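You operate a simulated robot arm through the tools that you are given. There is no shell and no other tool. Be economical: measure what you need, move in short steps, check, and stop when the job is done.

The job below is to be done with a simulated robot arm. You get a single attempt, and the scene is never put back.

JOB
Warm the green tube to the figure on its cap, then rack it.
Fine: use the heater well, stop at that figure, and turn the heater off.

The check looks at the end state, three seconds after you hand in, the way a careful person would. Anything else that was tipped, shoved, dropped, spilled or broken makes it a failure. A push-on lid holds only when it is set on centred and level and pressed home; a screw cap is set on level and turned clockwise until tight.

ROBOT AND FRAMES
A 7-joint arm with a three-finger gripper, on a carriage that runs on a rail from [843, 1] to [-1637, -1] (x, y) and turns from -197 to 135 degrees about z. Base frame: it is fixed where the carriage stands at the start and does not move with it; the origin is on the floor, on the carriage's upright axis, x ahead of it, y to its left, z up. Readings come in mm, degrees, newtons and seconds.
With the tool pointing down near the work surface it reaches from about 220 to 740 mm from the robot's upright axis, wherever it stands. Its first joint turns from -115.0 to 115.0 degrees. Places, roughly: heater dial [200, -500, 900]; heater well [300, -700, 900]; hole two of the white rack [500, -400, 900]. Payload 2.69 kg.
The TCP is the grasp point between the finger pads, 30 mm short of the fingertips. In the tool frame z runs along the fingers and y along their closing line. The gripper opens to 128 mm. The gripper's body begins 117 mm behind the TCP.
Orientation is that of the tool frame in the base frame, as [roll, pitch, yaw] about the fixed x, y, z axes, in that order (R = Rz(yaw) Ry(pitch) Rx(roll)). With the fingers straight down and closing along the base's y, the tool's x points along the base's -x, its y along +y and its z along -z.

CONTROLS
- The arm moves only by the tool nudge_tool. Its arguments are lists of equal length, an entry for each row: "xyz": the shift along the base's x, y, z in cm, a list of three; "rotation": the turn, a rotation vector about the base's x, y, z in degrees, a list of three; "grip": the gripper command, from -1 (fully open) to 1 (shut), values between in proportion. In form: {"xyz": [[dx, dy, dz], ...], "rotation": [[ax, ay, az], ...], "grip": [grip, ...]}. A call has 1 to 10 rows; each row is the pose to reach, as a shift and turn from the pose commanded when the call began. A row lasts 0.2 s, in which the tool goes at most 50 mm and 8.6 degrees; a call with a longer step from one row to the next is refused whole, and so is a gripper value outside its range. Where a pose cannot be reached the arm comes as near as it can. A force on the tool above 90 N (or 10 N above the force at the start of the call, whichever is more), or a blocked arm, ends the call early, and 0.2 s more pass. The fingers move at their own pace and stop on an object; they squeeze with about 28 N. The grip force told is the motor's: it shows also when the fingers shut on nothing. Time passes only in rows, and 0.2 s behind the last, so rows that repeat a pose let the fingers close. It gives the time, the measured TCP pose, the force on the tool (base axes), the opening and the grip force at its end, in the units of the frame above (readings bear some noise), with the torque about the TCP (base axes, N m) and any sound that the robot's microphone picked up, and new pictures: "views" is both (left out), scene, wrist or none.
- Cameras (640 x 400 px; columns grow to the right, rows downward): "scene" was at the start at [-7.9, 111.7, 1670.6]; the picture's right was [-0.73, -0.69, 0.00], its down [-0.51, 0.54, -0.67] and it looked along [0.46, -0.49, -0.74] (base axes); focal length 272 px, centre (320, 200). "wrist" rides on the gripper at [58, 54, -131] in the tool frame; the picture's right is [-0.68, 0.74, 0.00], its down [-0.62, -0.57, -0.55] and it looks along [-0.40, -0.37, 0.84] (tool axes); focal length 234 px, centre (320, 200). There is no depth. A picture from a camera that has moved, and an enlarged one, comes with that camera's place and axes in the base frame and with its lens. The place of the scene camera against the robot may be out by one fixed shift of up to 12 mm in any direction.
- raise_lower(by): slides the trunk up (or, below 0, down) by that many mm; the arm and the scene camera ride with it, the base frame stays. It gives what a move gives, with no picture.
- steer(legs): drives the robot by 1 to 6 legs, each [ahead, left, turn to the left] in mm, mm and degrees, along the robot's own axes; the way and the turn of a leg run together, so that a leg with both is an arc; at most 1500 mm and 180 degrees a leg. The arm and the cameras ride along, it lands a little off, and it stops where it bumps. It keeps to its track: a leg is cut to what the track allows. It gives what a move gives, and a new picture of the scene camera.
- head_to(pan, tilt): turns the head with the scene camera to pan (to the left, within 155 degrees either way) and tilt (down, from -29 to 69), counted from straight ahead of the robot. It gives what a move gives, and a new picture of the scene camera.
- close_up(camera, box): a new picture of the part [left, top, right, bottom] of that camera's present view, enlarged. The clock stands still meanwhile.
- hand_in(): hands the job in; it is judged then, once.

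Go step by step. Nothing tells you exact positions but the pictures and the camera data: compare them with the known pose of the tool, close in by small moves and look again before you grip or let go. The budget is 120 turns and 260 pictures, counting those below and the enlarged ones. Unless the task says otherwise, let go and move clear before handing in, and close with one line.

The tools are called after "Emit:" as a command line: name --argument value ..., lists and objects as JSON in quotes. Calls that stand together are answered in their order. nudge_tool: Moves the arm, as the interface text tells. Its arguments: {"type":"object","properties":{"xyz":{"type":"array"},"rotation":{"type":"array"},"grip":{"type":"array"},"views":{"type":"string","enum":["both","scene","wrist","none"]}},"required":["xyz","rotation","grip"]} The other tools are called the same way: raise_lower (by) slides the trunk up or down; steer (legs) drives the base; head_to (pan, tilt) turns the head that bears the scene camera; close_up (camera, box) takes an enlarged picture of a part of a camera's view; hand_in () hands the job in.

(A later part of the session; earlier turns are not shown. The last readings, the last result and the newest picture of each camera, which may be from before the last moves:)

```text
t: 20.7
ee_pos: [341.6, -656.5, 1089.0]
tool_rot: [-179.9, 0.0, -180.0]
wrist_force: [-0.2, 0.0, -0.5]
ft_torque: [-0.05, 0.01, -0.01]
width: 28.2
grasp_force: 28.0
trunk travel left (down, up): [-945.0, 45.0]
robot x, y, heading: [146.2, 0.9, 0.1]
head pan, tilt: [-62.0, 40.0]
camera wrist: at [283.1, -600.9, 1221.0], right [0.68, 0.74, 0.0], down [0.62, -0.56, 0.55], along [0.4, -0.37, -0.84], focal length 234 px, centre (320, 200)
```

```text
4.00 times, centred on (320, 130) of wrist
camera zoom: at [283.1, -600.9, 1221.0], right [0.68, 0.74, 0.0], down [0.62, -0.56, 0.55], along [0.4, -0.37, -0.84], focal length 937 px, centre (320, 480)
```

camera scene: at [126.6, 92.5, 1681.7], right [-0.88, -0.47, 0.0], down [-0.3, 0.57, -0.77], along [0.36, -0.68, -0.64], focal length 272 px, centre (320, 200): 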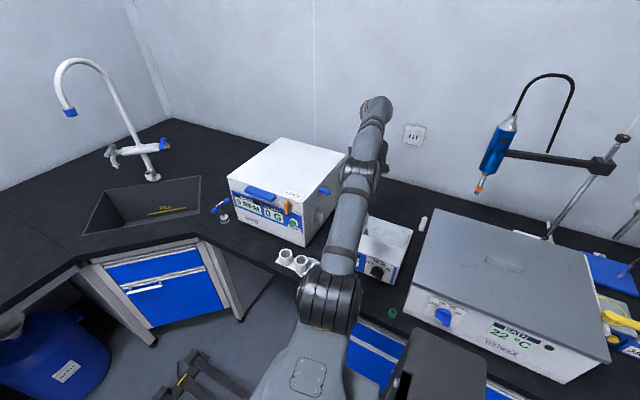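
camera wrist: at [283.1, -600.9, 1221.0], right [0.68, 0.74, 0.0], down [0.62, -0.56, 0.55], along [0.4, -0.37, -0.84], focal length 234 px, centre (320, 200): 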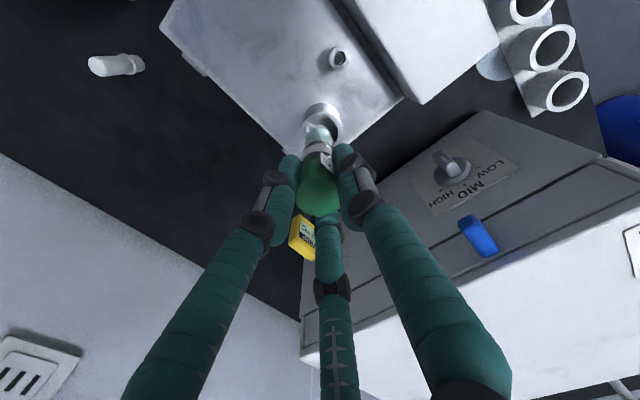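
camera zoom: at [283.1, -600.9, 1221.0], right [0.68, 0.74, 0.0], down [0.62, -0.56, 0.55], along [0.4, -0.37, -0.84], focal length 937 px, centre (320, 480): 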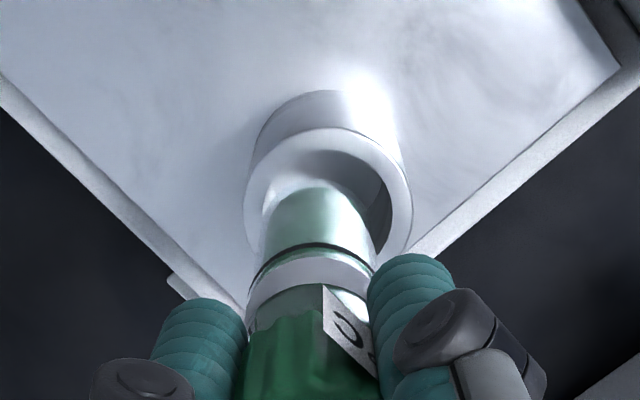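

The well seems a couple of millimetres toward +y from the tube axis; I'll adjust and descend part-way.

Emit:
nudge_tool --xyz '[[0, 0.2, -1], [0, 0.2, -2.3], [0, 0.2, -2.3]]' --rotation '[[0, 0, 0], [0, 0, 0], [0, 0, 0]]' --grip '[1, 1, 1]' --views "wrist"

Emit:
close_up --camera "wrist" --box '[270, 90, 366, 150]'

```text
t: 21.5
ee_pos: [341.5, -655.1, 1065.6]
tool_rot: [180.0, 0.0, -180.0]
wrist_force: [-0.3, -0.8, -0.6]
ft_torque: [0.01, -0.01, -0.01]
width: 28.2
grasp_force: 28.5
trunk travel left (down, up): [-945.0, 45.0]
robot x, y, heading: [149.2, 2.1, -0.4]
head pan, tilt: [-62.0, 40.0]
camera wrist: at [282.8, -599.9, 1197.6], right [0.68, 0.74, 0.0], down [0.62, -0.57, 0.55], along [0.4, -0.37, -0.84], focal length 234 px, centre (320, 200)
```

wrist: 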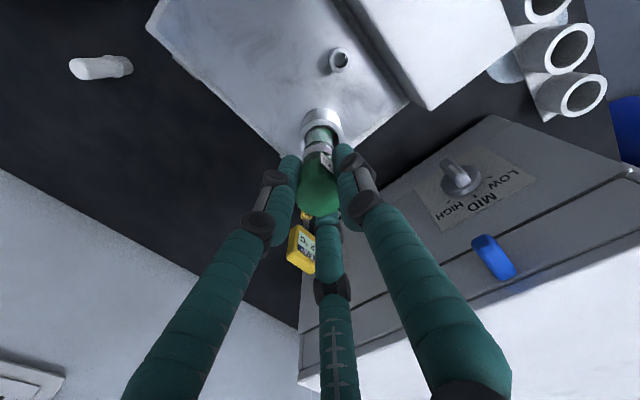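

```text
6.67 times, centred on (318, 120) of wrist
camera zoom: at [282.8, -599.9, 1197.6], right [0.68, 0.74, 0.0], down [0.62, -0.57, 0.55], along [0.4, -0.37, -0.84], focal length 1561 px, centre (333, 733)
```

zoom: 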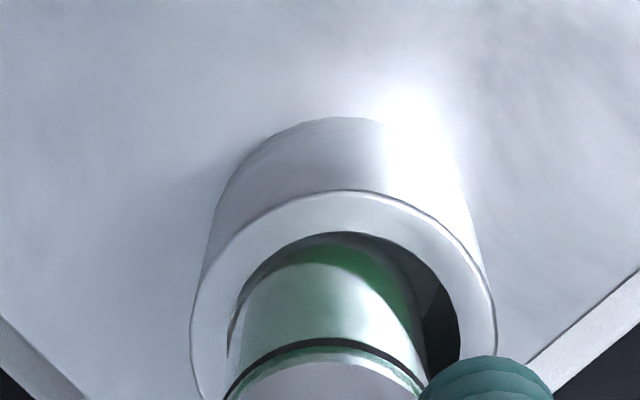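

The tube needs about 2 mm more toward +x and 1 mm toward +y; then lowering gently into the well.

Emit:
nudge_tool --xyz '[[0.23, 0.13, 0], [0.23, 0.13, -1], [0.23, 0.13, -2]]' --rotation '[[0, 0, 0], [0, 0, 0], [0, 0, 0]]' --grip '[1, 1, 1]' --views "wrist"

Emit:
close_up --camera "wrist" --box '[270, 90, 366, 150]'

```text
t: 22.3
ee_pos: [345.2, -652.5, 1044.7]
tool_rot: [-179.9, 0.1, 180.0]
wrist_force: [-0.1, -0.4, -0.2]
ft_torque: [0.02, 0.02, 0.02]
width: 28.1
grasp_force: 28.0
trunk travel left (down, up): [-945.0, 45.0]
robot x, y, heading: [148.1, 0.9, -0.2]
head pan, tilt: [-62.0, 40.0]
camera wrist: at [285.4, -598.6, 1177.8], right [0.68, 0.74, 0.0], down [0.62, -0.57, 0.55], along [0.4, -0.37, -0.84], focal length 234 px, centre (320, 200)
```

wrist: 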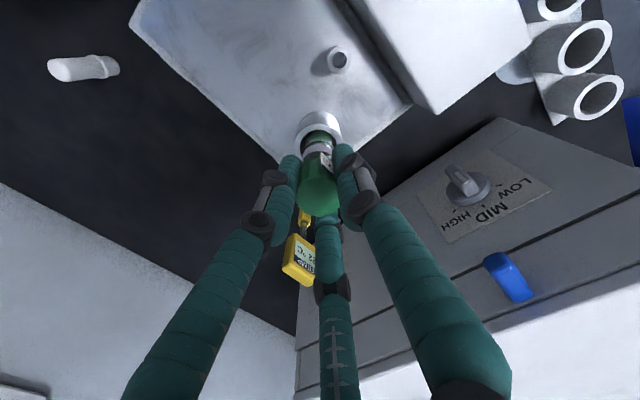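

```text
6.67 times, centred on (318, 120) of wrist
camera zoom: at [285.4, -598.6, 1177.8], right [0.68, 0.74, 0.0], down [0.62, -0.57, 0.55], along [0.4, -0.37, -0.84], focal length 1561 px, centre (333, 733)
```

zoom: 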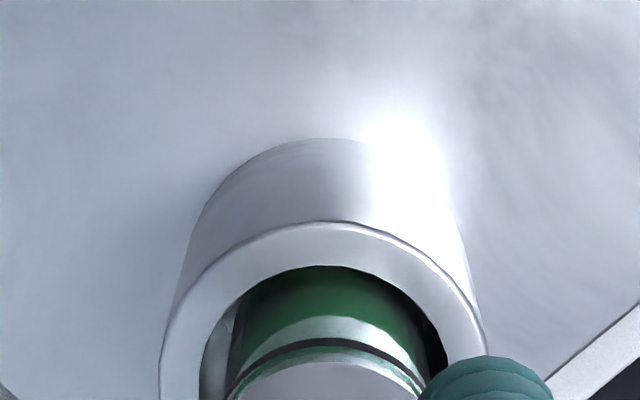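

Laterally centred and the tube end has entered. Continue down with force monitoring.

Emit:
nudge_tool --xyz '[[0, 0, -0.7], [0, 0, -1.4], [0, 0, -2.1], [0, 0, -2.8]]' --rotation '[[0, 0, 0], [0, 0, 0], [0, 0, 0], [0, 0, 0]]' --grip '[1, 1, 1, 1]' --views "wrist"

Emit:
close_up --camera "wrist" --box '[270, 90, 366, 150]'

```text
t: 23.3
ee_pos: [343.5, -653.4, 1019.7]
tool_rot: [-179.7, 0.0, -179.9]
wrist_force: [1.0, -4.5, 17.0]
ft_torque: [-0.19, -0.01, -0.05]
width: 28.0
grasp_force: 28.0
trunk travel left (down, up): [-945.0, 45.0]
robot x, y, heading: [153.7, 1.9, -0.1]
head pan, tilt: [-62.0, 40.0]
camera wrist: at [284.7, -598.2, 1152.1], right [0.68, 0.74, 0.0], down [0.62, -0.56, 0.55], along [0.41, -0.38, -0.83], focal length 234 px, centre (320, 200)
```

wrist: 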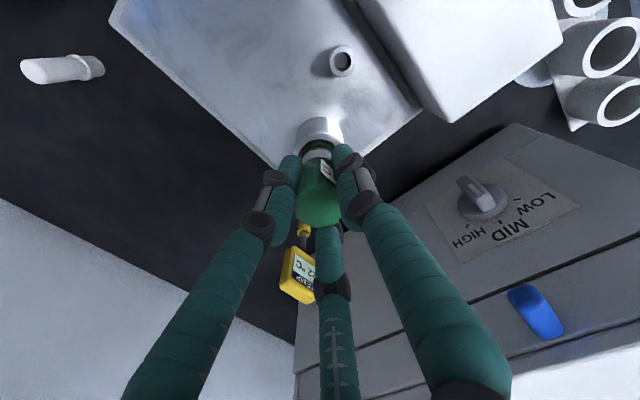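

```text
6.67 times, centred on (318, 120) of wrist
camera zoom: at [284.7, -598.2, 1152.1], right [0.68, 0.74, 0.0], down [0.62, -0.56, 0.55], along [0.41, -0.38, -0.83], focal length 1561 px, centre (333, 733)
```

zoom: 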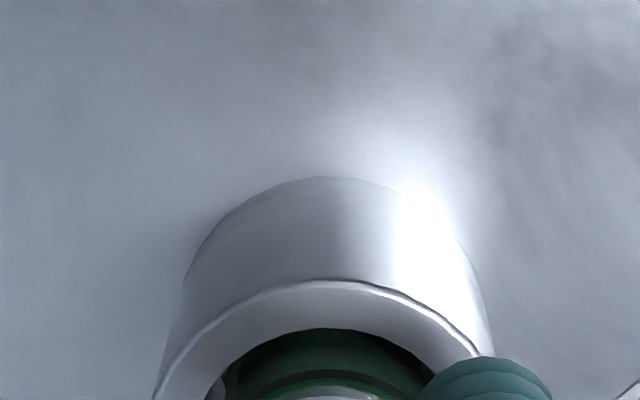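

The tube seats at the same relative height as in the rack, so it's at the well bottom. Opening the fingers.

Emit:
nudge_tool --xyz '[[0, 0, -2.6], [0, 0, -2.6], [0, 0, -2.6], [0, 0, -2.6]]' --rotation '[[0, 0, 0], [0, 0, 0], [0, 0, 0], [0, 0, 0]]' --grip '[0.3, 0, 0, 0]' --views "wrist"

Emit:
close_up --camera "wrist" --box '[240, 100, 400, 200]'

```text
t: 24.3
ee_pos: [343.8, -654.2, 991.4]
tool_rot: [-180.0, 0.0, 180.0]
wrist_force: [-0.2, 0.4, -0.3]
ft_torque: [0.03, 0.0, 0.01]
width: 63.9
grasp_force: 0.0
trunk travel left (down, up): [-945.0, 45.0]
robot x, y, heading: [149.4, -0.1, -0.3]
head pan, tilt: [-62.0, 40.0]
camera wrist: at [285.4, -598.8, 1123.9], right [0.68, 0.74, 0.0], down [0.62, -0.57, 0.55], along [0.4, -0.37, -0.84], focal length 234 px, centre (320, 200)
```

wrist: 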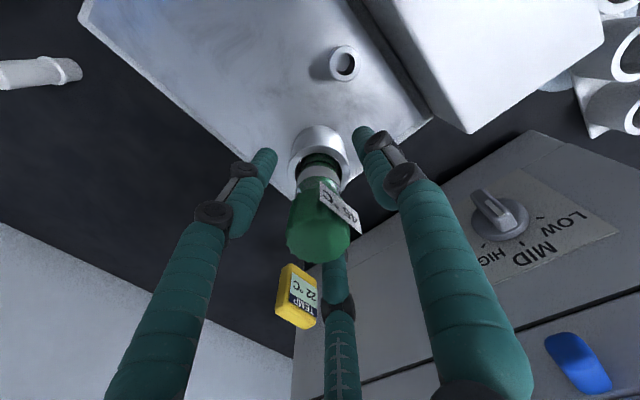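

```text
4.00 times, centred on (320, 150) of wrist
camera zoom: at [285.4, -598.8, 1123.9], right [0.68, 0.74, 0.0], down [0.62, -0.57, 0.55], along [0.4, -0.37, -0.84], focal length 937 px, centre (320, 400)
```

zoom: 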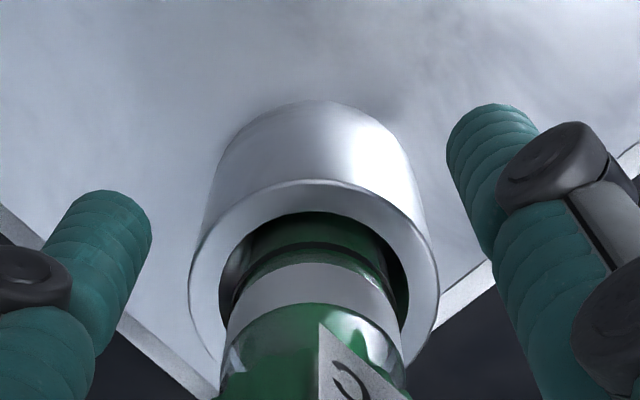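

The tube stands upright in the well. I misjudged the row offset (tool went lower) but nothing was disturbed. Raising clear now.

Emit:
nudge_tool --xyz '[[0, 0, 3], [0, 0, 7], [0, 0, 11], [0, 0, 14], [0, 3, 15], [0, 7, 15]]' --rotation '[[0, 0, 0], [0, 0, 0], [0, 0, 0], [0, 0, 0], [0, 0, 0], [0, 0, 0]]' --grip '[0, 0, 0, 0, 0, 0]' --views "wrist"

Emit:
close_up --camera "wrist" --box '[220, 100, 380, 200]'

```text
t: 25.7
ee_pos: [344.0, -582.6, 1141.1]
tool_rot: [-179.8, -0.1, -180.0]
wrist_force: [0.1, -0.2, 0.2]
ft_torque: [-0.01, -0.01, 0.02]
width: 63.8
grasp_force: 0.2
trunk travel left (down, up): [-945.0, 45.0]
robot x, y, heading: [147.7, 0.1, 0.1]
head pan, tilt: [-62.0, 40.0]
camera wrist: at [285.3, -527.6, 1274.2], right [0.68, 0.74, 0.0], down [0.62, -0.56, 0.55], along [0.4, -0.37, -0.83], focal length 234 px, centre (320, 200)
```

wrist: 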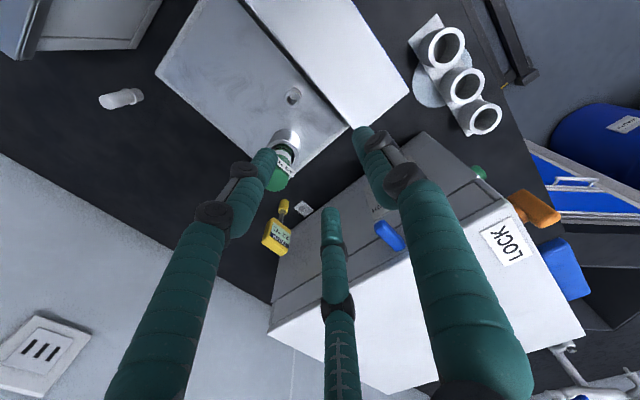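

```text
4.00 times, centred on (300, 150) of wrist
camera zoom: at [285.3, -527.6, 1274.2], right [0.68, 0.74, 0.0], down [0.62, -0.56, 0.55], along [0.4, -0.37, -0.83], focal length 937 px, centre (400, 400)
```

zoom: 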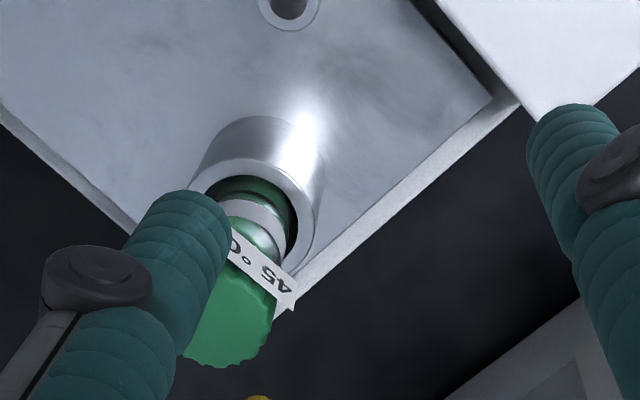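

The tube sits well in the block. Now the dial: I'll pull the arm back from the bench and move the carriage to the side so the hand can point horizontally at the panel.

Emit:
nudge_tool --xyz '[[0, 4.5, 0], [0, 9, 0], [0, 13.5, 0], [0, 18, 0], [0, 22.5, 0], [0, 27, 0]]' --rotation '[[0, 0, 0], [0, 0, 0], [0, 0, 0], [0, 0, 0], [0, 0, 0], [0, 0, 0]]' --grip '[0, 0, 0, 0, 0, 0]' --views "none"

Emit:
steer --legs '[[-400, 0, 0]]'

Emit:
head_to --pan -50 --tilt 45

```text
t: 27.1
ee_pos: [346.4, -311.8, 1142.3]
tool_rot: [-179.8, 0.0, -179.8]
wrist_force: [0.2, 0.0, 0.3]
ft_torque: [-0.1, 0.01, 0.0]
width: 63.6
grasp_force: 0.1
trunk travel left (down, up): [-945.0, 45.0]
robot x, y, heading: [145.7, 1.1, 0.1]
head pan, tilt: [-62.0, 40.0]
```

```text
t: 29.6
ee_pos: [-56.9, -314.7, 1142.6]
tool_rot: [-180.0, 0.0, -179.9]
wrist_force: [0.1, 0.0, 0.3]
ft_torque: [0.02, -0.01, -0.01]
width: 63.9
grasp_force: 0.1
trunk travel left (down, up): [-945.0, 45.0]
robot x, y, heading: [-252.7, 3.2, 0.0]
head pan, tilt: [-62.0, 40.0]
camera scene: at [-274.5, 93.8, 1801.6], right [-0.88, -0.47, 0.0], down [-0.3, 0.57, -0.77], along [0.36, -0.68, -0.64], focal length 272 px, centre (320, 200)
```

scene: 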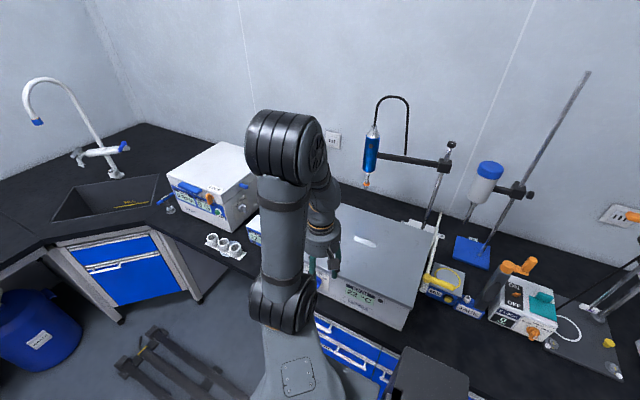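

```text
t: 30.3
ee_pos: [-56.1, -314.2, 1142.2]
tool_rot: [-179.9, 0.0, -179.8]
wrist_force: [0.2, -0.5, 1.4]
ft_torque: [0.04, -0.03, 0.03]
width: 63.9
grasp_force: 0.0
trunk travel left (down, up): [-945.0, 45.0]
robot x, y, heading: [-250.6, 1.5, -0.0]
head pan, tilt: [-50.0, 45.0]
camera scene: at [-262.2, 106.6, 1794.4], right [-0.77, -0.64, 0.0], down [-0.45, 0.54, -0.71], along [0.46, -0.54, -0.71], focal length 272 px, centre (320, 200)
```

scene: 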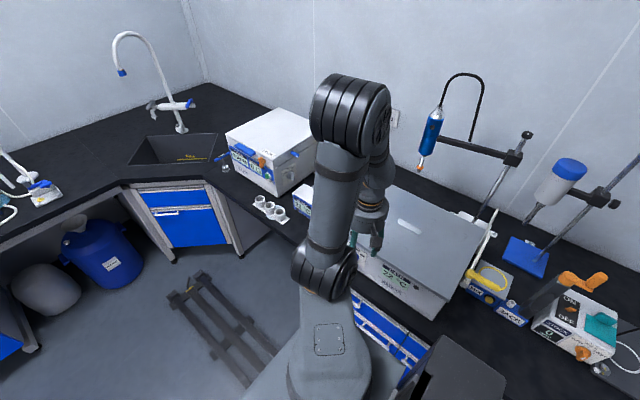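

Now tilting the tool to horizontal (fingers toward -y) while moving toward x≈209.

Emit:
nudge_tool --xyz '[[2.6, 0.4, 0], [5.2, 0.8, 0], [7.8, 1.2, 0], [10.4, 1.6, 0], [13, 2, 0], [15.6, 2.4, 0], [18.2, 2.8, 0], [20.8, 3.2, 0], [23.4, 3.6, 0], [26, 4, 0]]' --rotation '[[-8.5, 0, 0], [-17, 0, 0], [-25.5, 0, 0], [-34, 0, 0], [-42.5, 0, 0], [-51, 0, 0], [-59.5, 0, 0], [-68, 0, 0], [-76.5, 0, 0], [-85, 0, 0]]' --grip '[0, 0, 0, 0, 0, 0, 0, 0, 0, 0]' --views "both"

```text
t: 32.5
ee_pos: [206.8, -274.6, 1141.6]
tool_rot: [-94.7, -0.2, -179.9]
wrist_force: [0.3, -0.7, 0.9]
ft_torque: [0.02, -0.03, -0.05]
width: 64.1
grasp_force: 0.0
trunk travel left (down, up): [-945.0, 45.0]
robot x, y, heading: [-252.8, 0.7, 0.0]
head pan, tilt: [-50.0, 45.0]
camera scene: at [-258.4, 106.6, 1794.4], right [-0.77, -0.64, 0.0], down [-0.46, 0.54, -0.71], along [0.45, -0.54, -0.71], focal length 272 px, centre (320, 200)
camera wrist: at [146.9, -138.3, 1101.1], right [0.67, 0.06, -0.74], down [0.62, 0.5, 0.61], along [0.41, -0.86, 0.3], focal length 234 px, centre (320, 200)
```

scene: 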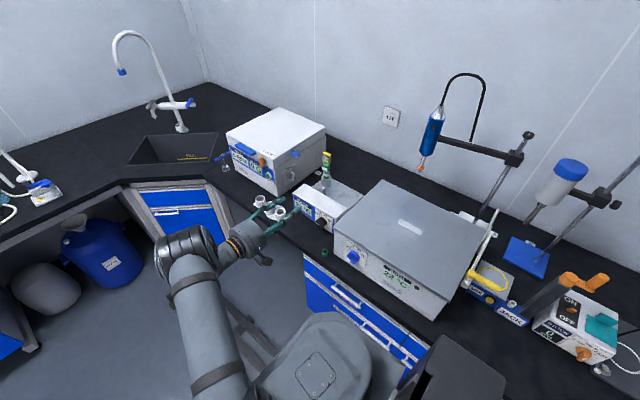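
wrist: 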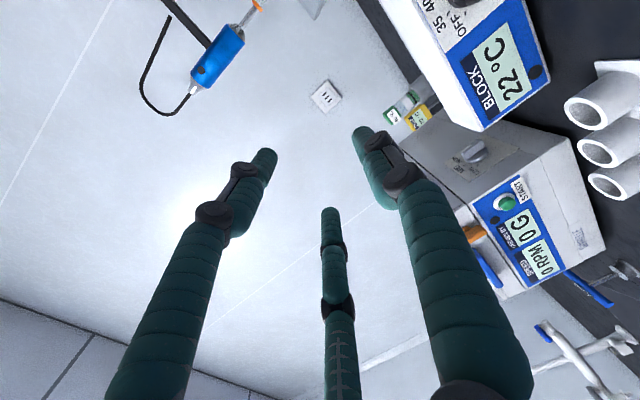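

The horizontal pose works well. Now spinning 20° to match the knob bar and lowering in front of the dial.

Emit:
nudge_tool --xyz '[[0, 0, -4], [0, 0, -8], [0, 0, -12], [0.1, 0, -16], [0.2, -2, -19.5], [0.2, -5, -20.5]]' --rotation '[[0, -5, 0], [0, -10, 0], [0, -15, 0], [0, -20, 0], [0, -20, 0], [0, -20, 0]]' --grip '[0, 0, 0, 0, 0, 0]' --views "both"

Emit:
close_up --camera "wrist" --box '[240, 100, 400, 200]'

Emit:
close_up --camera "scene" --box '[256, 175, 384, 255]'

```text
t: 33.9
ee_pos: [205.0, -325.5, 937.3]
tool_rot: [-94.9, 19.9, -180.0]
wrist_force: [1.1, 0.4, -0.7]
ft_torque: [-0.02, -0.01, 0.02]
width: 63.9
grasp_force: 0.0
trunk travel left (down, up): [-945.0, 45.0]
robot x, y, heading: [-256.2, 4.3, 0.1]
head pan, tilt: [-50.0, 45.0]
camera scene: at [-261.9, 105.1, 1794.5], right [-0.77, -0.64, 0.0], down [-0.46, 0.54, -0.71], along [0.46, -0.54, -0.71], focal length 272 px, centre (320, 200)
camera wrist: at [164.5, -189.3, 879.2], right [0.89, 0.06, -0.46], down [0.37, 0.5, 0.78], along [0.28, -0.86, 0.42], focal length 234 px, centre (320, 200)
```

scene: 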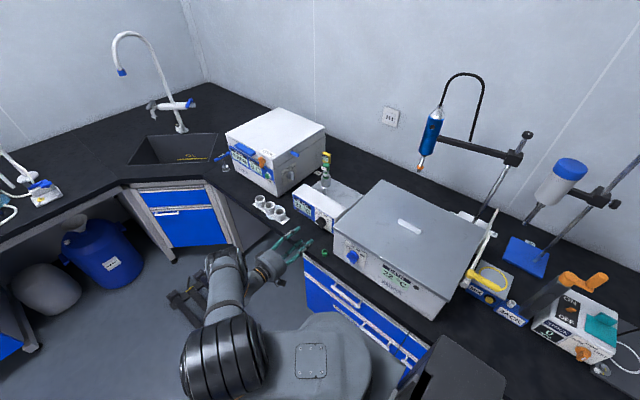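
wrist: 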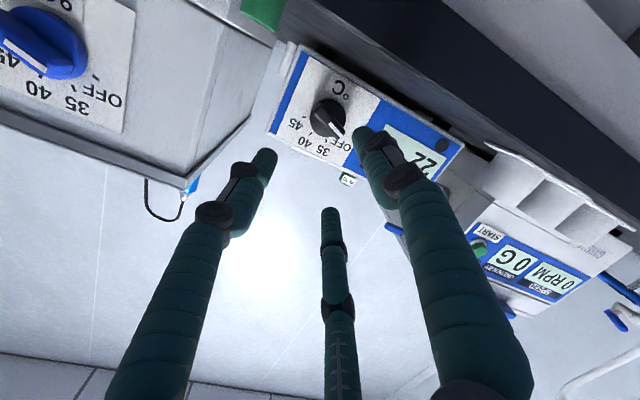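

```text
4.00 times, centred on (320, 150) of wrist
camera zoom: at [164.5, -189.3, 879.2], right [0.89, 0.06, -0.46], down [0.37, 0.5, 0.78], along [0.28, -0.86, 0.42], focal length 937 px, centre (320, 400)
```

zoom: 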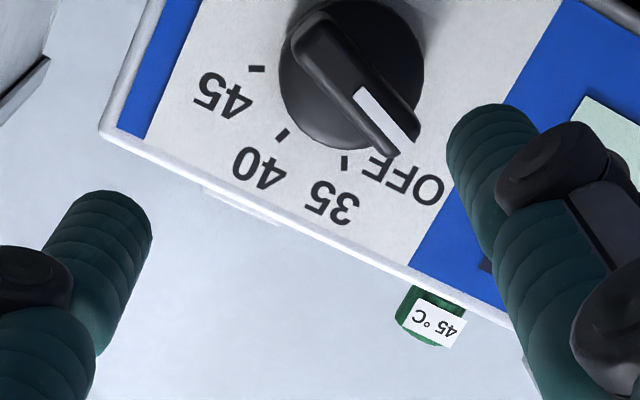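

```text
5.00 times, centred on (320, 215) of scene
camera zoom: at [-261.9, 105.1, 1794.5], right [-0.77, -0.64, 0.0], down [-0.46, 0.54, -0.71], along [0.46, -0.54, -0.71], focal length 1362 px, centre (320, 125)
```

zoom: 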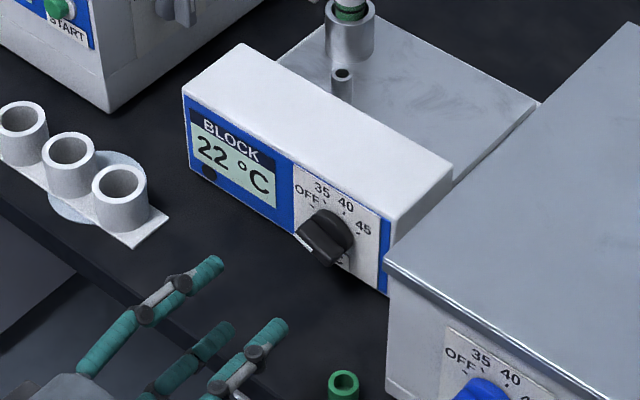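

The knob is clearly visible: pointer ≈67° left of vertical, centre ≈[211, -450, 915]. I'll align and close half the distance.

Emit:
nudge_tool --xyz '[[0.4, -1, -1.5], [0.5, -4, -1.7], [0.5, -6, -1.8]]' --rotation '[[0, -1.5, 0], [0, -2.5, 0], [0, -2.5, 0]]' --grip '[0, 0, 0]' --views "wrist"

Emit:
close_up --camera "wrist" --box '[240, 80, 400, 180]'

Emit:
close_up --camera "scene" --box '[256, 185, 352, 265]'

```text
t: 34.7
ee_pos: [211.5, -383.9, 920.3]
tool_rot: [-95.0, 22.3, -179.9]
wrist_force: [-0.1, 0.2, 0.7]
ft_torque: [0.01, -0.03, -0.02]
width: 63.9
grasp_force: 0.1
trunk travel left (down, up): [-945.0, 45.0]
robot x, y, heading: [-250.3, -0.1, -0.1]
head pan, tilt: [-50.0, 45.0]
camera wrist: at [172.5, -248.1, 860.5], right [0.91, 0.07, -0.42], down [0.34, 0.5, 0.8], along [0.26, -0.86, 0.43], focal length 234 px, centre (320, 200)
```

wrist: 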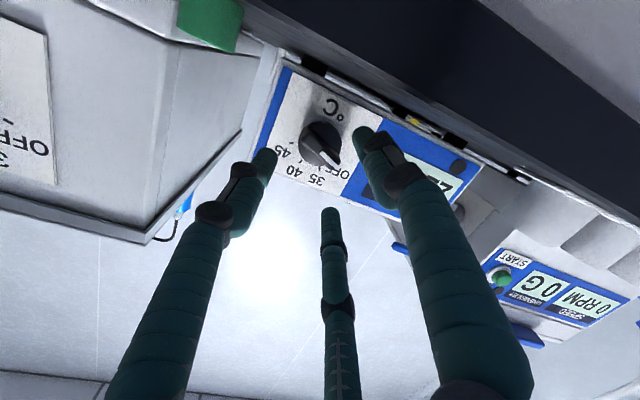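

```text
4.00 times, centred on (320, 130) of wrist
camera zoom: at [172.5, -248.1, 860.5], right [0.91, 0.07, -0.42], down [0.34, 0.5, 0.8], along [0.26, -0.86, 0.43], focal length 937 px, centre (320, 480)
```

zoom: 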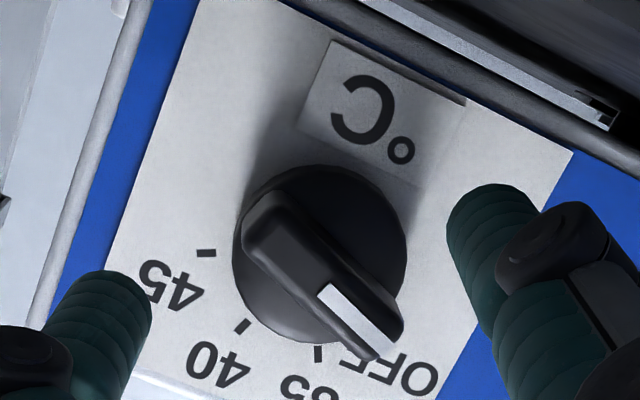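

```text
5.00 times, centred on (304, 225) of scene
camera zoom: at [-261.9, 105.8, 1794.4], right [-0.77, -0.64, 0.0], down [-0.46, 0.54, -0.71], along [0.46, -0.54, -0.71], focal length 1362 px, centre (400, 75)
```

zoom: 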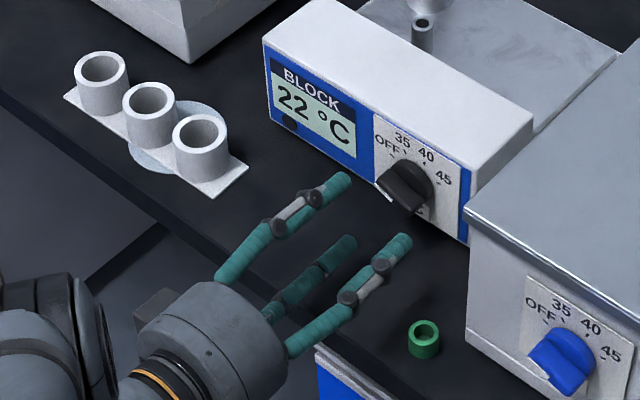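

Column aligned; about 4 mm low correction needed. Advancing so the fingertips straddle the bar.

Emit:
nudge_tool --xyz '[[-0.1, -2, -0.5], [-0.2, -4.1, -0.8]]' --rotation '[[0, 0, 0], [0, 0, 0]]' --grip '[0, 0]' --views "wrist"

Emit:
close_up --camera "wrist" --box '[240, 100, 400, 200]'

Emit:
close_up --camera "scene" --box '[280, 190, 360, 240]'

```text
t: 35.3
ee_pos: [208.3, -425.3, 912.2]
tool_rot: [-95.0, 22.4, -180.0]
wrist_force: [-0.3, 0.4, -0.2]
ft_torque: [0.01, 0.03, 0.01]
width: 64.0
grasp_force: 0.0
trunk travel left (down, up): [-945.0, 45.0]
robot x, y, heading: [-252.4, -1.3, 0.1]
head pan, tilt: [-50.0, 45.0]
camera wrist: at [170.3, -288.6, 852.2], right [0.9, 0.07, -0.42], down [0.34, 0.5, 0.8], along [0.26, -0.86, 0.43], focal length 234 px, centre (320, 200)
```

wrist: 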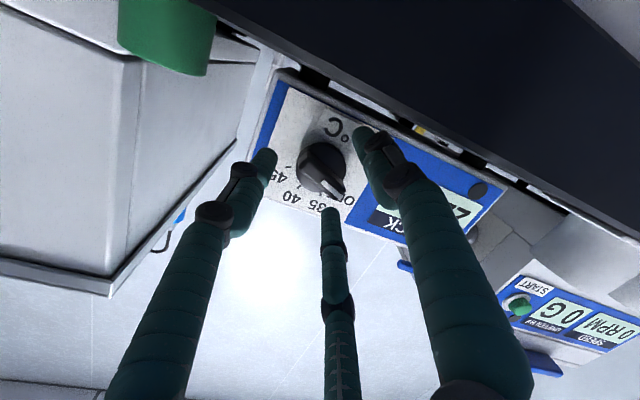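

```text
4.00 times, centred on (320, 150) of wrist
camera zoom: at [170.3, -288.6, 852.2], right [0.9, 0.07, -0.42], down [0.34, 0.5, 0.8], along [0.26, -0.86, 0.43], focal length 937 px, centre (320, 400)
```

zoom: 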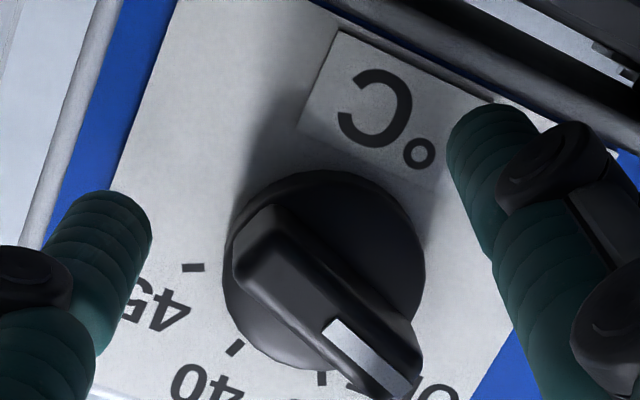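

```text
8.00 times, centred on (320, 215) of scene
camera zoom: at [-262.1, 106.1, 1794.4], right [-0.77, -0.64, 0.0], down [-0.46, 0.54, -0.71], along [0.46, -0.54, -0.71], focal length 2178 px, centre (320, 80)
```

zoom: 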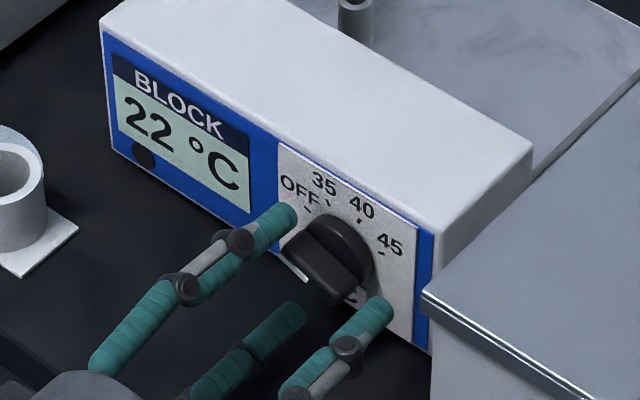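

Fingertips straddle the bar, which lies on the tool axis. I'll advance 5 mm more and close.

Emit:
nudge_tool --xyz '[[0.1, -0.5, -0.05], [0.1, -0.5, -0.05], [0.1, -0.5, -0.05], [0.1, -0.5, -0.05], [0.1, -0.5, -0.05], [0.1, -0.5, -0.05]]' --rotation '[[0, 0, 0], [0, 0, 0], [0, 0, 0], [0, 0, 0], [0, 0, 0], [0, 0, 0]]' --grip '[0.3, 0.5, 0.8, 1, 1, 1]' --views "both"

Emit:
close_up --camera "wrist" --box '[240, 100, 400, 200]'

Emit:
close_up --camera "scene" --box '[280, 190, 360, 240]'

```text
t: 36.7
ee_pos: [212.0, -428.6, 912.4]
tool_rot: [-94.8, 22.5, -179.6]
wrist_force: [11.1, -1.8, 10.1]
ft_torque: [0.34, 0.01, 0.47]
width: 43.3
grasp_force: 27.5
trunk travel left (down, up): [-945.0, 45.0]
robot x, y, heading: [-252.9, -1.6, -0.2]
head pan, tilt: [-50.0, 45.0]
camera scene: at [-261.0, 107.2, 1794.4], right [-0.76, -0.64, 0.0], down [-0.46, 0.54, -0.71], along [0.46, -0.54, -0.71], focal length 272 px, centre (320, 200)
camera wrist: at [173.2, -293.7, 852.1], right [0.91, 0.07, -0.42], down [0.33, 0.5, 0.8], along [0.26, -0.86, 0.43], focal length 234 px, centre (320, 200)
```

scene: 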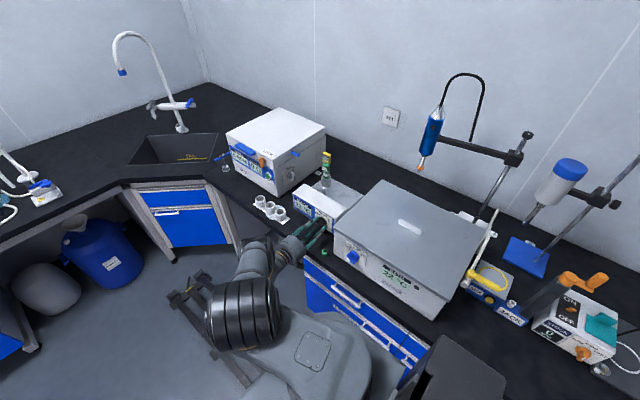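
wrist: 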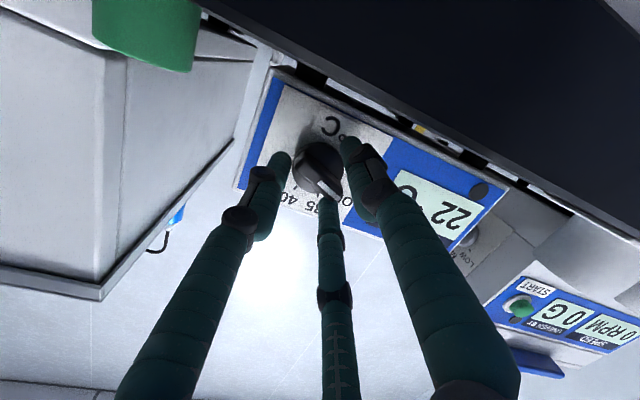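

```text
4.00 times, centred on (320, 150) of wrist
camera zoom: at [173.2, -293.7, 852.1], right [0.91, 0.07, -0.42], down [0.33, 0.5, 0.8], along [0.26, -0.86, 0.43], focal length 937 px, centre (320, 400)
```

zoom: 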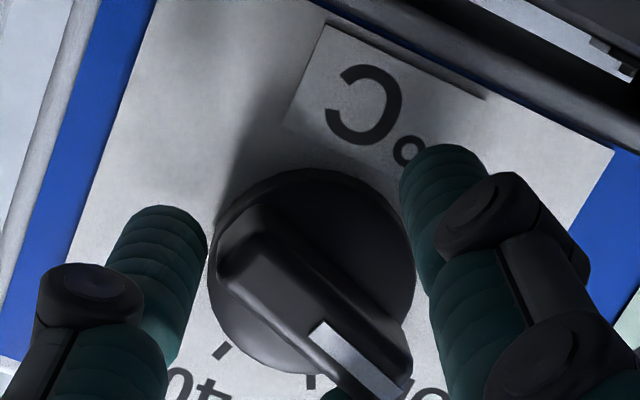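

```text
8.00 times, centred on (320, 215) of scene
camera zoom: at [-261.0, 107.2, 1794.4], right [-0.76, -0.64, 0.0], down [-0.46, 0.54, -0.71], along [0.46, -0.54, -0.71], focal length 2178 px, centre (320, 80)
```

zoom: 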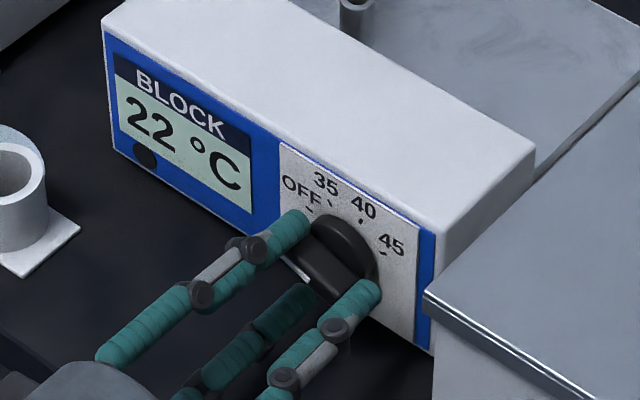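

The grip closed at 43 mm, which is on the knob's round part or bar ends. I'll try a 34° clockwise turn and see whether the knob follows.

Emit:
nudge_tool --xyz '[[0, 0, 0], [0, 0, 0], [0, 0, 0], [0, 0, 0]]' --rotation '[[0, -8.4, -0.73], [0, -16.8, -1.46], [0, -25.2, -2.2], [0, -33.6, -2.93]]' --grip '[1, 1, 1, 1]' --views "wrist"

Emit:
close_up --camera "wrist" --box '[240, 100, 400, 200]'

Emit:
close_up --camera "scene" --box '[280, 190, 360, 240]'

```text
t: 37.7
ee_pos: [205.2, -430.7, 911.5]
tool_rot: [-96.5, 56.2, 175.6]
wrist_force: [-5.1, -2.0, 5.6]
ft_torque: [-0.99, 0.0, -0.36]
width: 22.7
grasp_force: 45.5
trunk travel left (down, up): [-945.0, 45.0]
robot x, y, heading: [-248.5, 2.2, 0.0]
head pan, tilt: [-50.0, 45.0]
camera wrist: at [214.5, -294.0, 842.3], right [0.99, 0.01, 0.15], down [-0.14, 0.49, 0.86], along [-0.07, -0.87, 0.49], focal length 234 px, centre (320, 200)
```

wrist: 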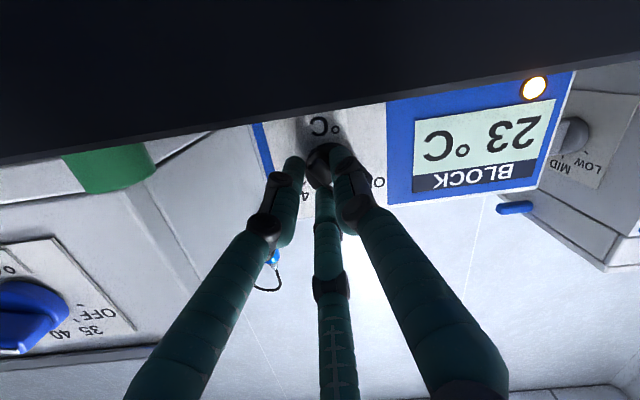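

```text
4.00 times, centred on (320, 150) of wrist
camera zoom: at [214.5, -294.0, 842.3], right [0.99, 0.01, 0.15], down [-0.14, 0.49, 0.86], along [-0.07, -0.87, 0.49], focal length 937 px, centre (320, 400)
```

zoom: 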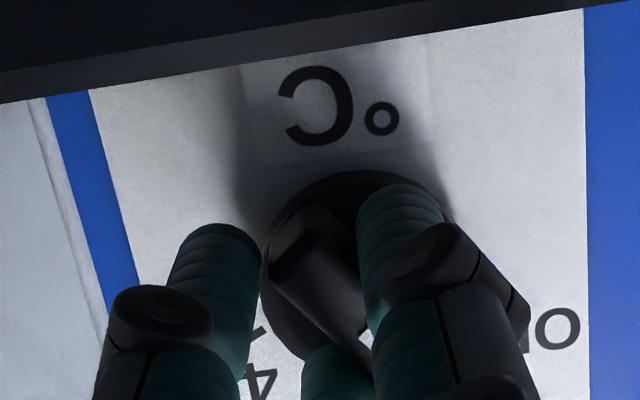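

```text
8.00 times, centred on (320, 215) of scene
camera zoom: at [-264.2, 107.0, 1794.3], right [-0.77, -0.64, 0.0], down [-0.45, 0.54, -0.71], along [0.46, -0.54, -0.71], focal length 2178 px, centre (320, 80)
```

zoom: 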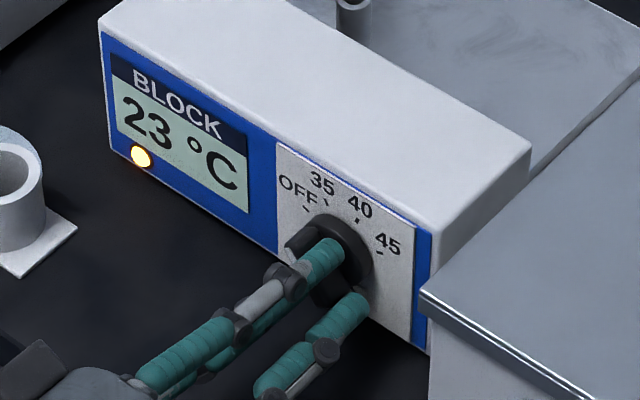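

The heater lamp is on and the block reads 23 °C, so the knob follows. Continuing clockwise.

Emit:
nudge_tool --xyz '[[0.2, 0, 0], [0.3, 0, 0], [0.3, 0, 0], [0.3, 0, 0]]' --rotation '[[0, -8.4, -0.73], [0, -16.8, -1.46], [0, -25.2, -2.2], [0, -33.6, -2.93]]' --grip '[1, 1, 1, 1]' --views "wrist"

Emit:
close_up --camera "wrist" --box '[240, 100, 400, 200]'

Emit:
close_up --camera "scene" --box '[280, 190, 360, 240]'

```text
t: 38.7
ee_pos: [208.2, -431.1, 908.2]
tool_rot: [-173.2, 86.4, 96.9]
wrist_force: [-18.2, 1.4, -23.8]
ft_torque: [0.3, 0.0, -0.06]
width: 22.4
grasp_force: 45.1
trunk travel left (down, up): [-945.0, 45.0]
robot x, y, heading: [-251.0, -0.7, 0.2]
head pan, tilt: [-50.0, 45.0]
camera wrist: at [261.3, -295.2, 857.8], right [0.74, -0.04, 0.67], down [-0.56, 0.51, 0.65], along [-0.37, -0.86, 0.35], focal length 234 px, centre (320, 200)
```

wrist: 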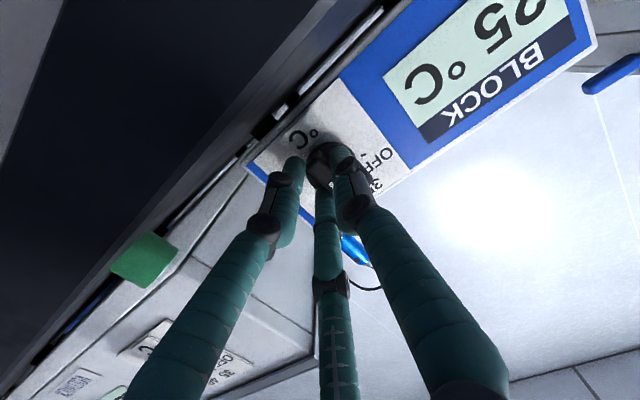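

```text
4.00 times, centred on (320, 150) of wrist
camera zoom: at [261.3, -295.2, 857.8], right [0.74, -0.04, 0.67], down [-0.56, 0.51, 0.65], along [-0.37, -0.86, 0.35], focal length 937 px, centre (320, 400)
```

zoom: 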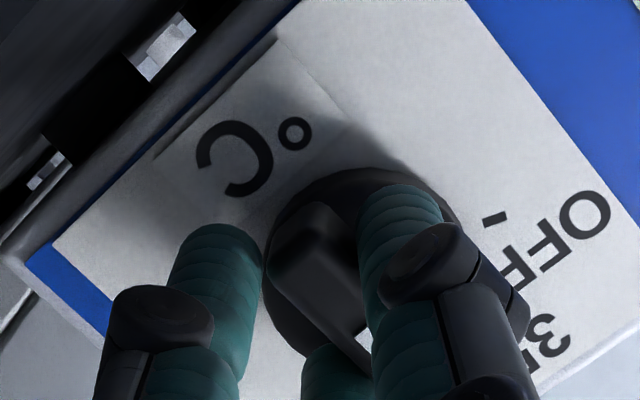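

```text
8.00 times, centred on (320, 215) of scene
camera zoom: at [-263.2, 104.1, 1794.2], right [-0.77, -0.64, 0.0], down [-0.45, 0.54, -0.71], along [0.46, -0.54, -0.71], focal length 2178 px, centre (320, 80)
```

zoom: 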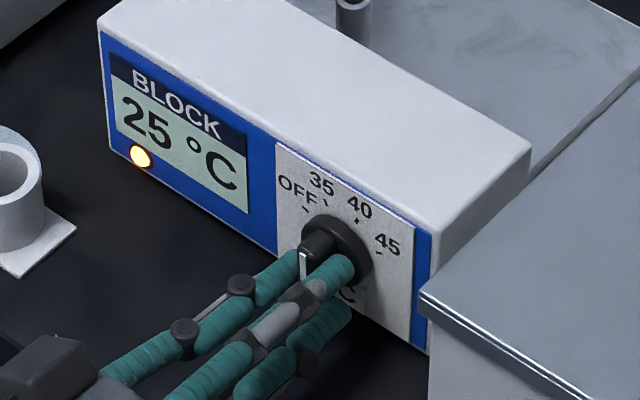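

The pointer is now about vertical (between 35 and 40), with no net slip. Another 67.5° clockwise brings it to 45.

Emit:
nudge_tool --xyz '[[-0.2, 0, -0.2], [-0.3, 0, -0.3], [-0.3, 0, -0.3], [-0.3, 0, -0.3], [-0.3, 0, -0.3]]' --rotation '[[0, -8.4, -0.73], [0, -16.8, -1.46], [0, -25.2, -2.2], [0, -33.6, -2.93], [0, -42, -3.66]]' --grip '[1, 1, 1, 1, 1]' --views "wrist"

Emit:
close_up --camera "scene" --box '[280, 190, 360, 240]'

```text
t: 39.9
ee_pos: [213.6, -430.8, 906.1]
tool_rot: [95.2, 48.2, 3.4]
wrist_force: [7.5, -4.5, -18.4]
ft_torque: [-1.24, 0.01, -0.49]
width: 23.5
grasp_force: 45.0
trunk travel left (down, up): [-945.0, 45.0]
robot x, y, heading: [-251.4, -0.2, 0.3]
head pan, tilt: [-50.0, 45.0]
camera wrist: at [294.3, -298.5, 907.6], right [0.1, -0.06, 0.99], down [-0.83, 0.55, 0.12], along [-0.55, -0.83, 0.0], focal length 234 px, centre (320, 200)
```

wrist: 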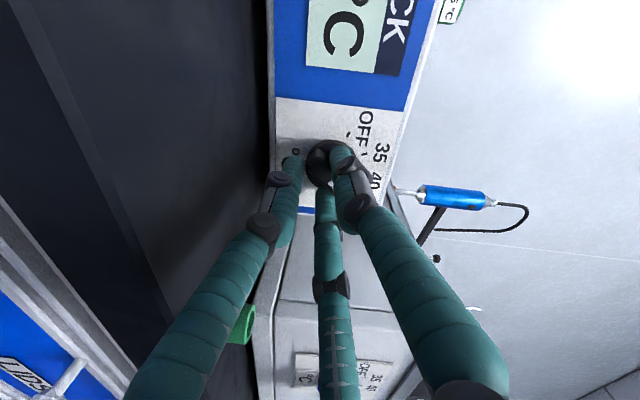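

```text
8.00 times, centred on (320, 215) of scene
camera zoom: at [-258.2, 103.7, 1794.6], right [-0.76, -0.64, 0.0], down [-0.46, 0.54, -0.71], along [0.45, -0.54, -0.71], focal length 2178 px, centre (320, 80)
```

zoom: 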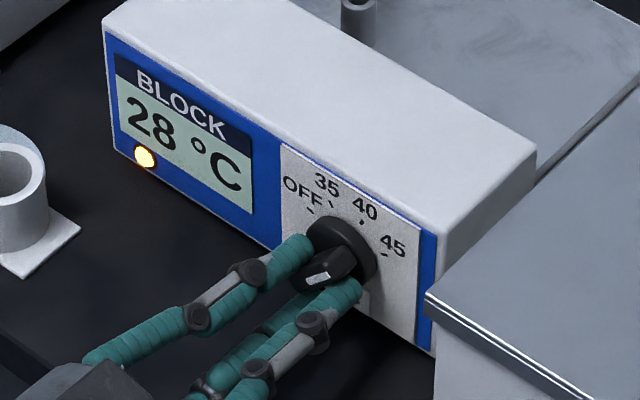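

Pointer is near 42° (40 mark passed). About 25° more to reach 45.

Emit:
nudge_tool --xyz '[[0.1, 0, -0.2], [0.1, 0, -0.2], [0.1, 0, -0.2]]' --rotation '[[0, -8.5, -0.74], [0, -17, -1.48], [0, -25.5, -2.2]]' --grip '[1, 1, 1]' --views "wrist"

Emit:
close_up --camera "scene" --box '[280, 190, 360, 240]'

Emit:
close_up --camera "wrist" --box '[240, 100, 400, 200]'

```text
t: 40.7
ee_pos: [221.3, -434.3, 905.1]
tool_rot: [94.5, 32.7, -5.8]
wrist_force: [-4.8, 22.7, 3.2]
ft_torque: [-1.5, -0.02, -0.08]
width: 21.2
grasp_force: 45.1
out of reach, approached as far as the arm can: row 1, 2, 3
trunk travel left (down, up): [-945.0, 45.0]
robot x, y, heading: [-250.4, -1.7, 0.4]
head pan, tilt: [-50.0, 45.0]
stopped in row 3: the force on the tool passed its limit at 166 N (the readings are from after the stop); the commanded pose is now the measured one
camera wrist: at [317.2, -316.0, 928.8], right [-0.18, -0.04, 0.98], down [-0.74, 0.67, -0.1], along [-0.65, -0.74, -0.15], focal length 234 px, centre (320, 200)
```

wrist: 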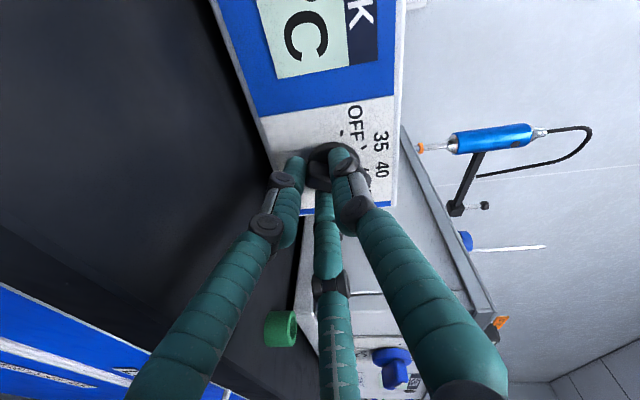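

```text
8.00 times, centred on (320, 215) of scene
camera zoom: at [-265.7, 109.3, 1795.0], right [-0.76, -0.65, 0.0], down [-0.46, 0.54, -0.71], along [0.46, -0.54, -0.71], focal length 2178 px, centre (320, 80)
```

zoom: 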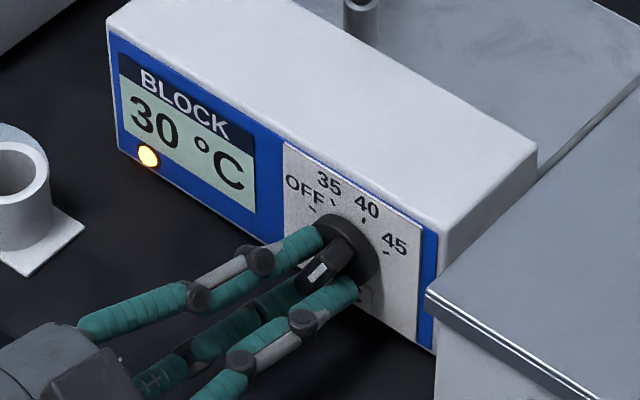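

```text
4.00 times, centred on (320, 150) of wrist
camera zoom: at [317.2, -316.0, 928.8], right [-0.18, -0.04, 0.98], down [-0.74, 0.67, -0.1], along [-0.65, -0.74, -0.15], focal length 937 px, centre (320, 400)
```

zoom: 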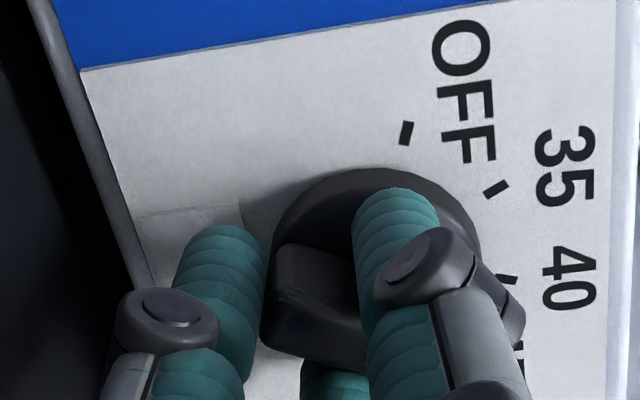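

The arm reached its joint limit with the pointer between 40 and 45. I'll let go and back off, then regrip from the other side of the range.

Emit:
nudge_tool --xyz '[[0, 0, 0], [0, 0, 0], [0, 0, 0], [0.3, 2, 0.1], [0.7, 5, 0.3], [0.9, 8, 0.4]]' --rotation '[[0, 0, 0], [0, 0, 0], [0, 0, 0], [0, 0, 0], [0, 0, 0], [0, 0, 0]]' --grip '[0.2, 0, 0, 0, 0, 0]' --views "scene"

Emit:
close_up --camera "scene" --box '[280, 190, 360, 240]'

```text
t: 42.1
ee_pos: [230.1, -358.7, 907.2]
tool_rot: [94.7, 32.8, -6.0]
wrist_force: [1.0, 0.3, 0.0]
ft_torque: [-0.01, 0.0, 0.03]
width: 64.0
grasp_force: 0.0
trunk travel left (down, up): [-945.0, 45.0]
robot x, y, heading: [-248.6, -0.4, 0.4]
head pan, tilt: [-50.0, 45.0]
camera scene: at [-263.3, 108.8, 1794.2], right [-0.76, -0.65, 0.0], down [-0.46, 0.54, -0.71], along [0.46, -0.54, -0.71], focal length 272 px, centre (320, 200)
```

scene: 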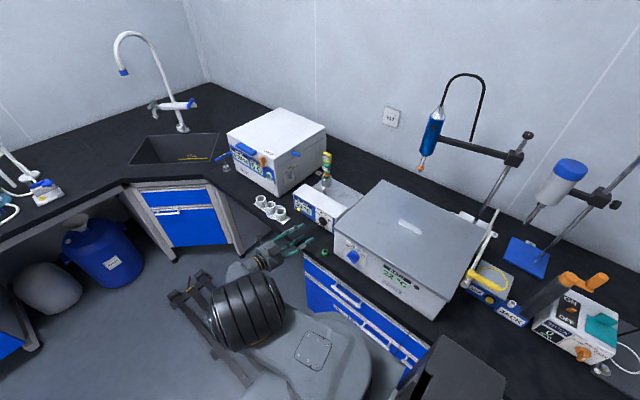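

```text
8.00 times, centred on (320, 215) of scene
camera zoom: at [-263.3, 108.8, 1794.2], right [-0.76, -0.65, 0.0], down [-0.46, 0.54, -0.71], along [0.46, -0.54, -0.71], focal length 2178 px, centre (320, 80)
```

zoom: 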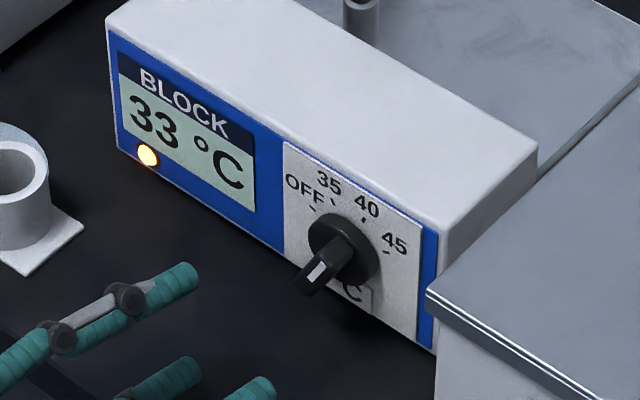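

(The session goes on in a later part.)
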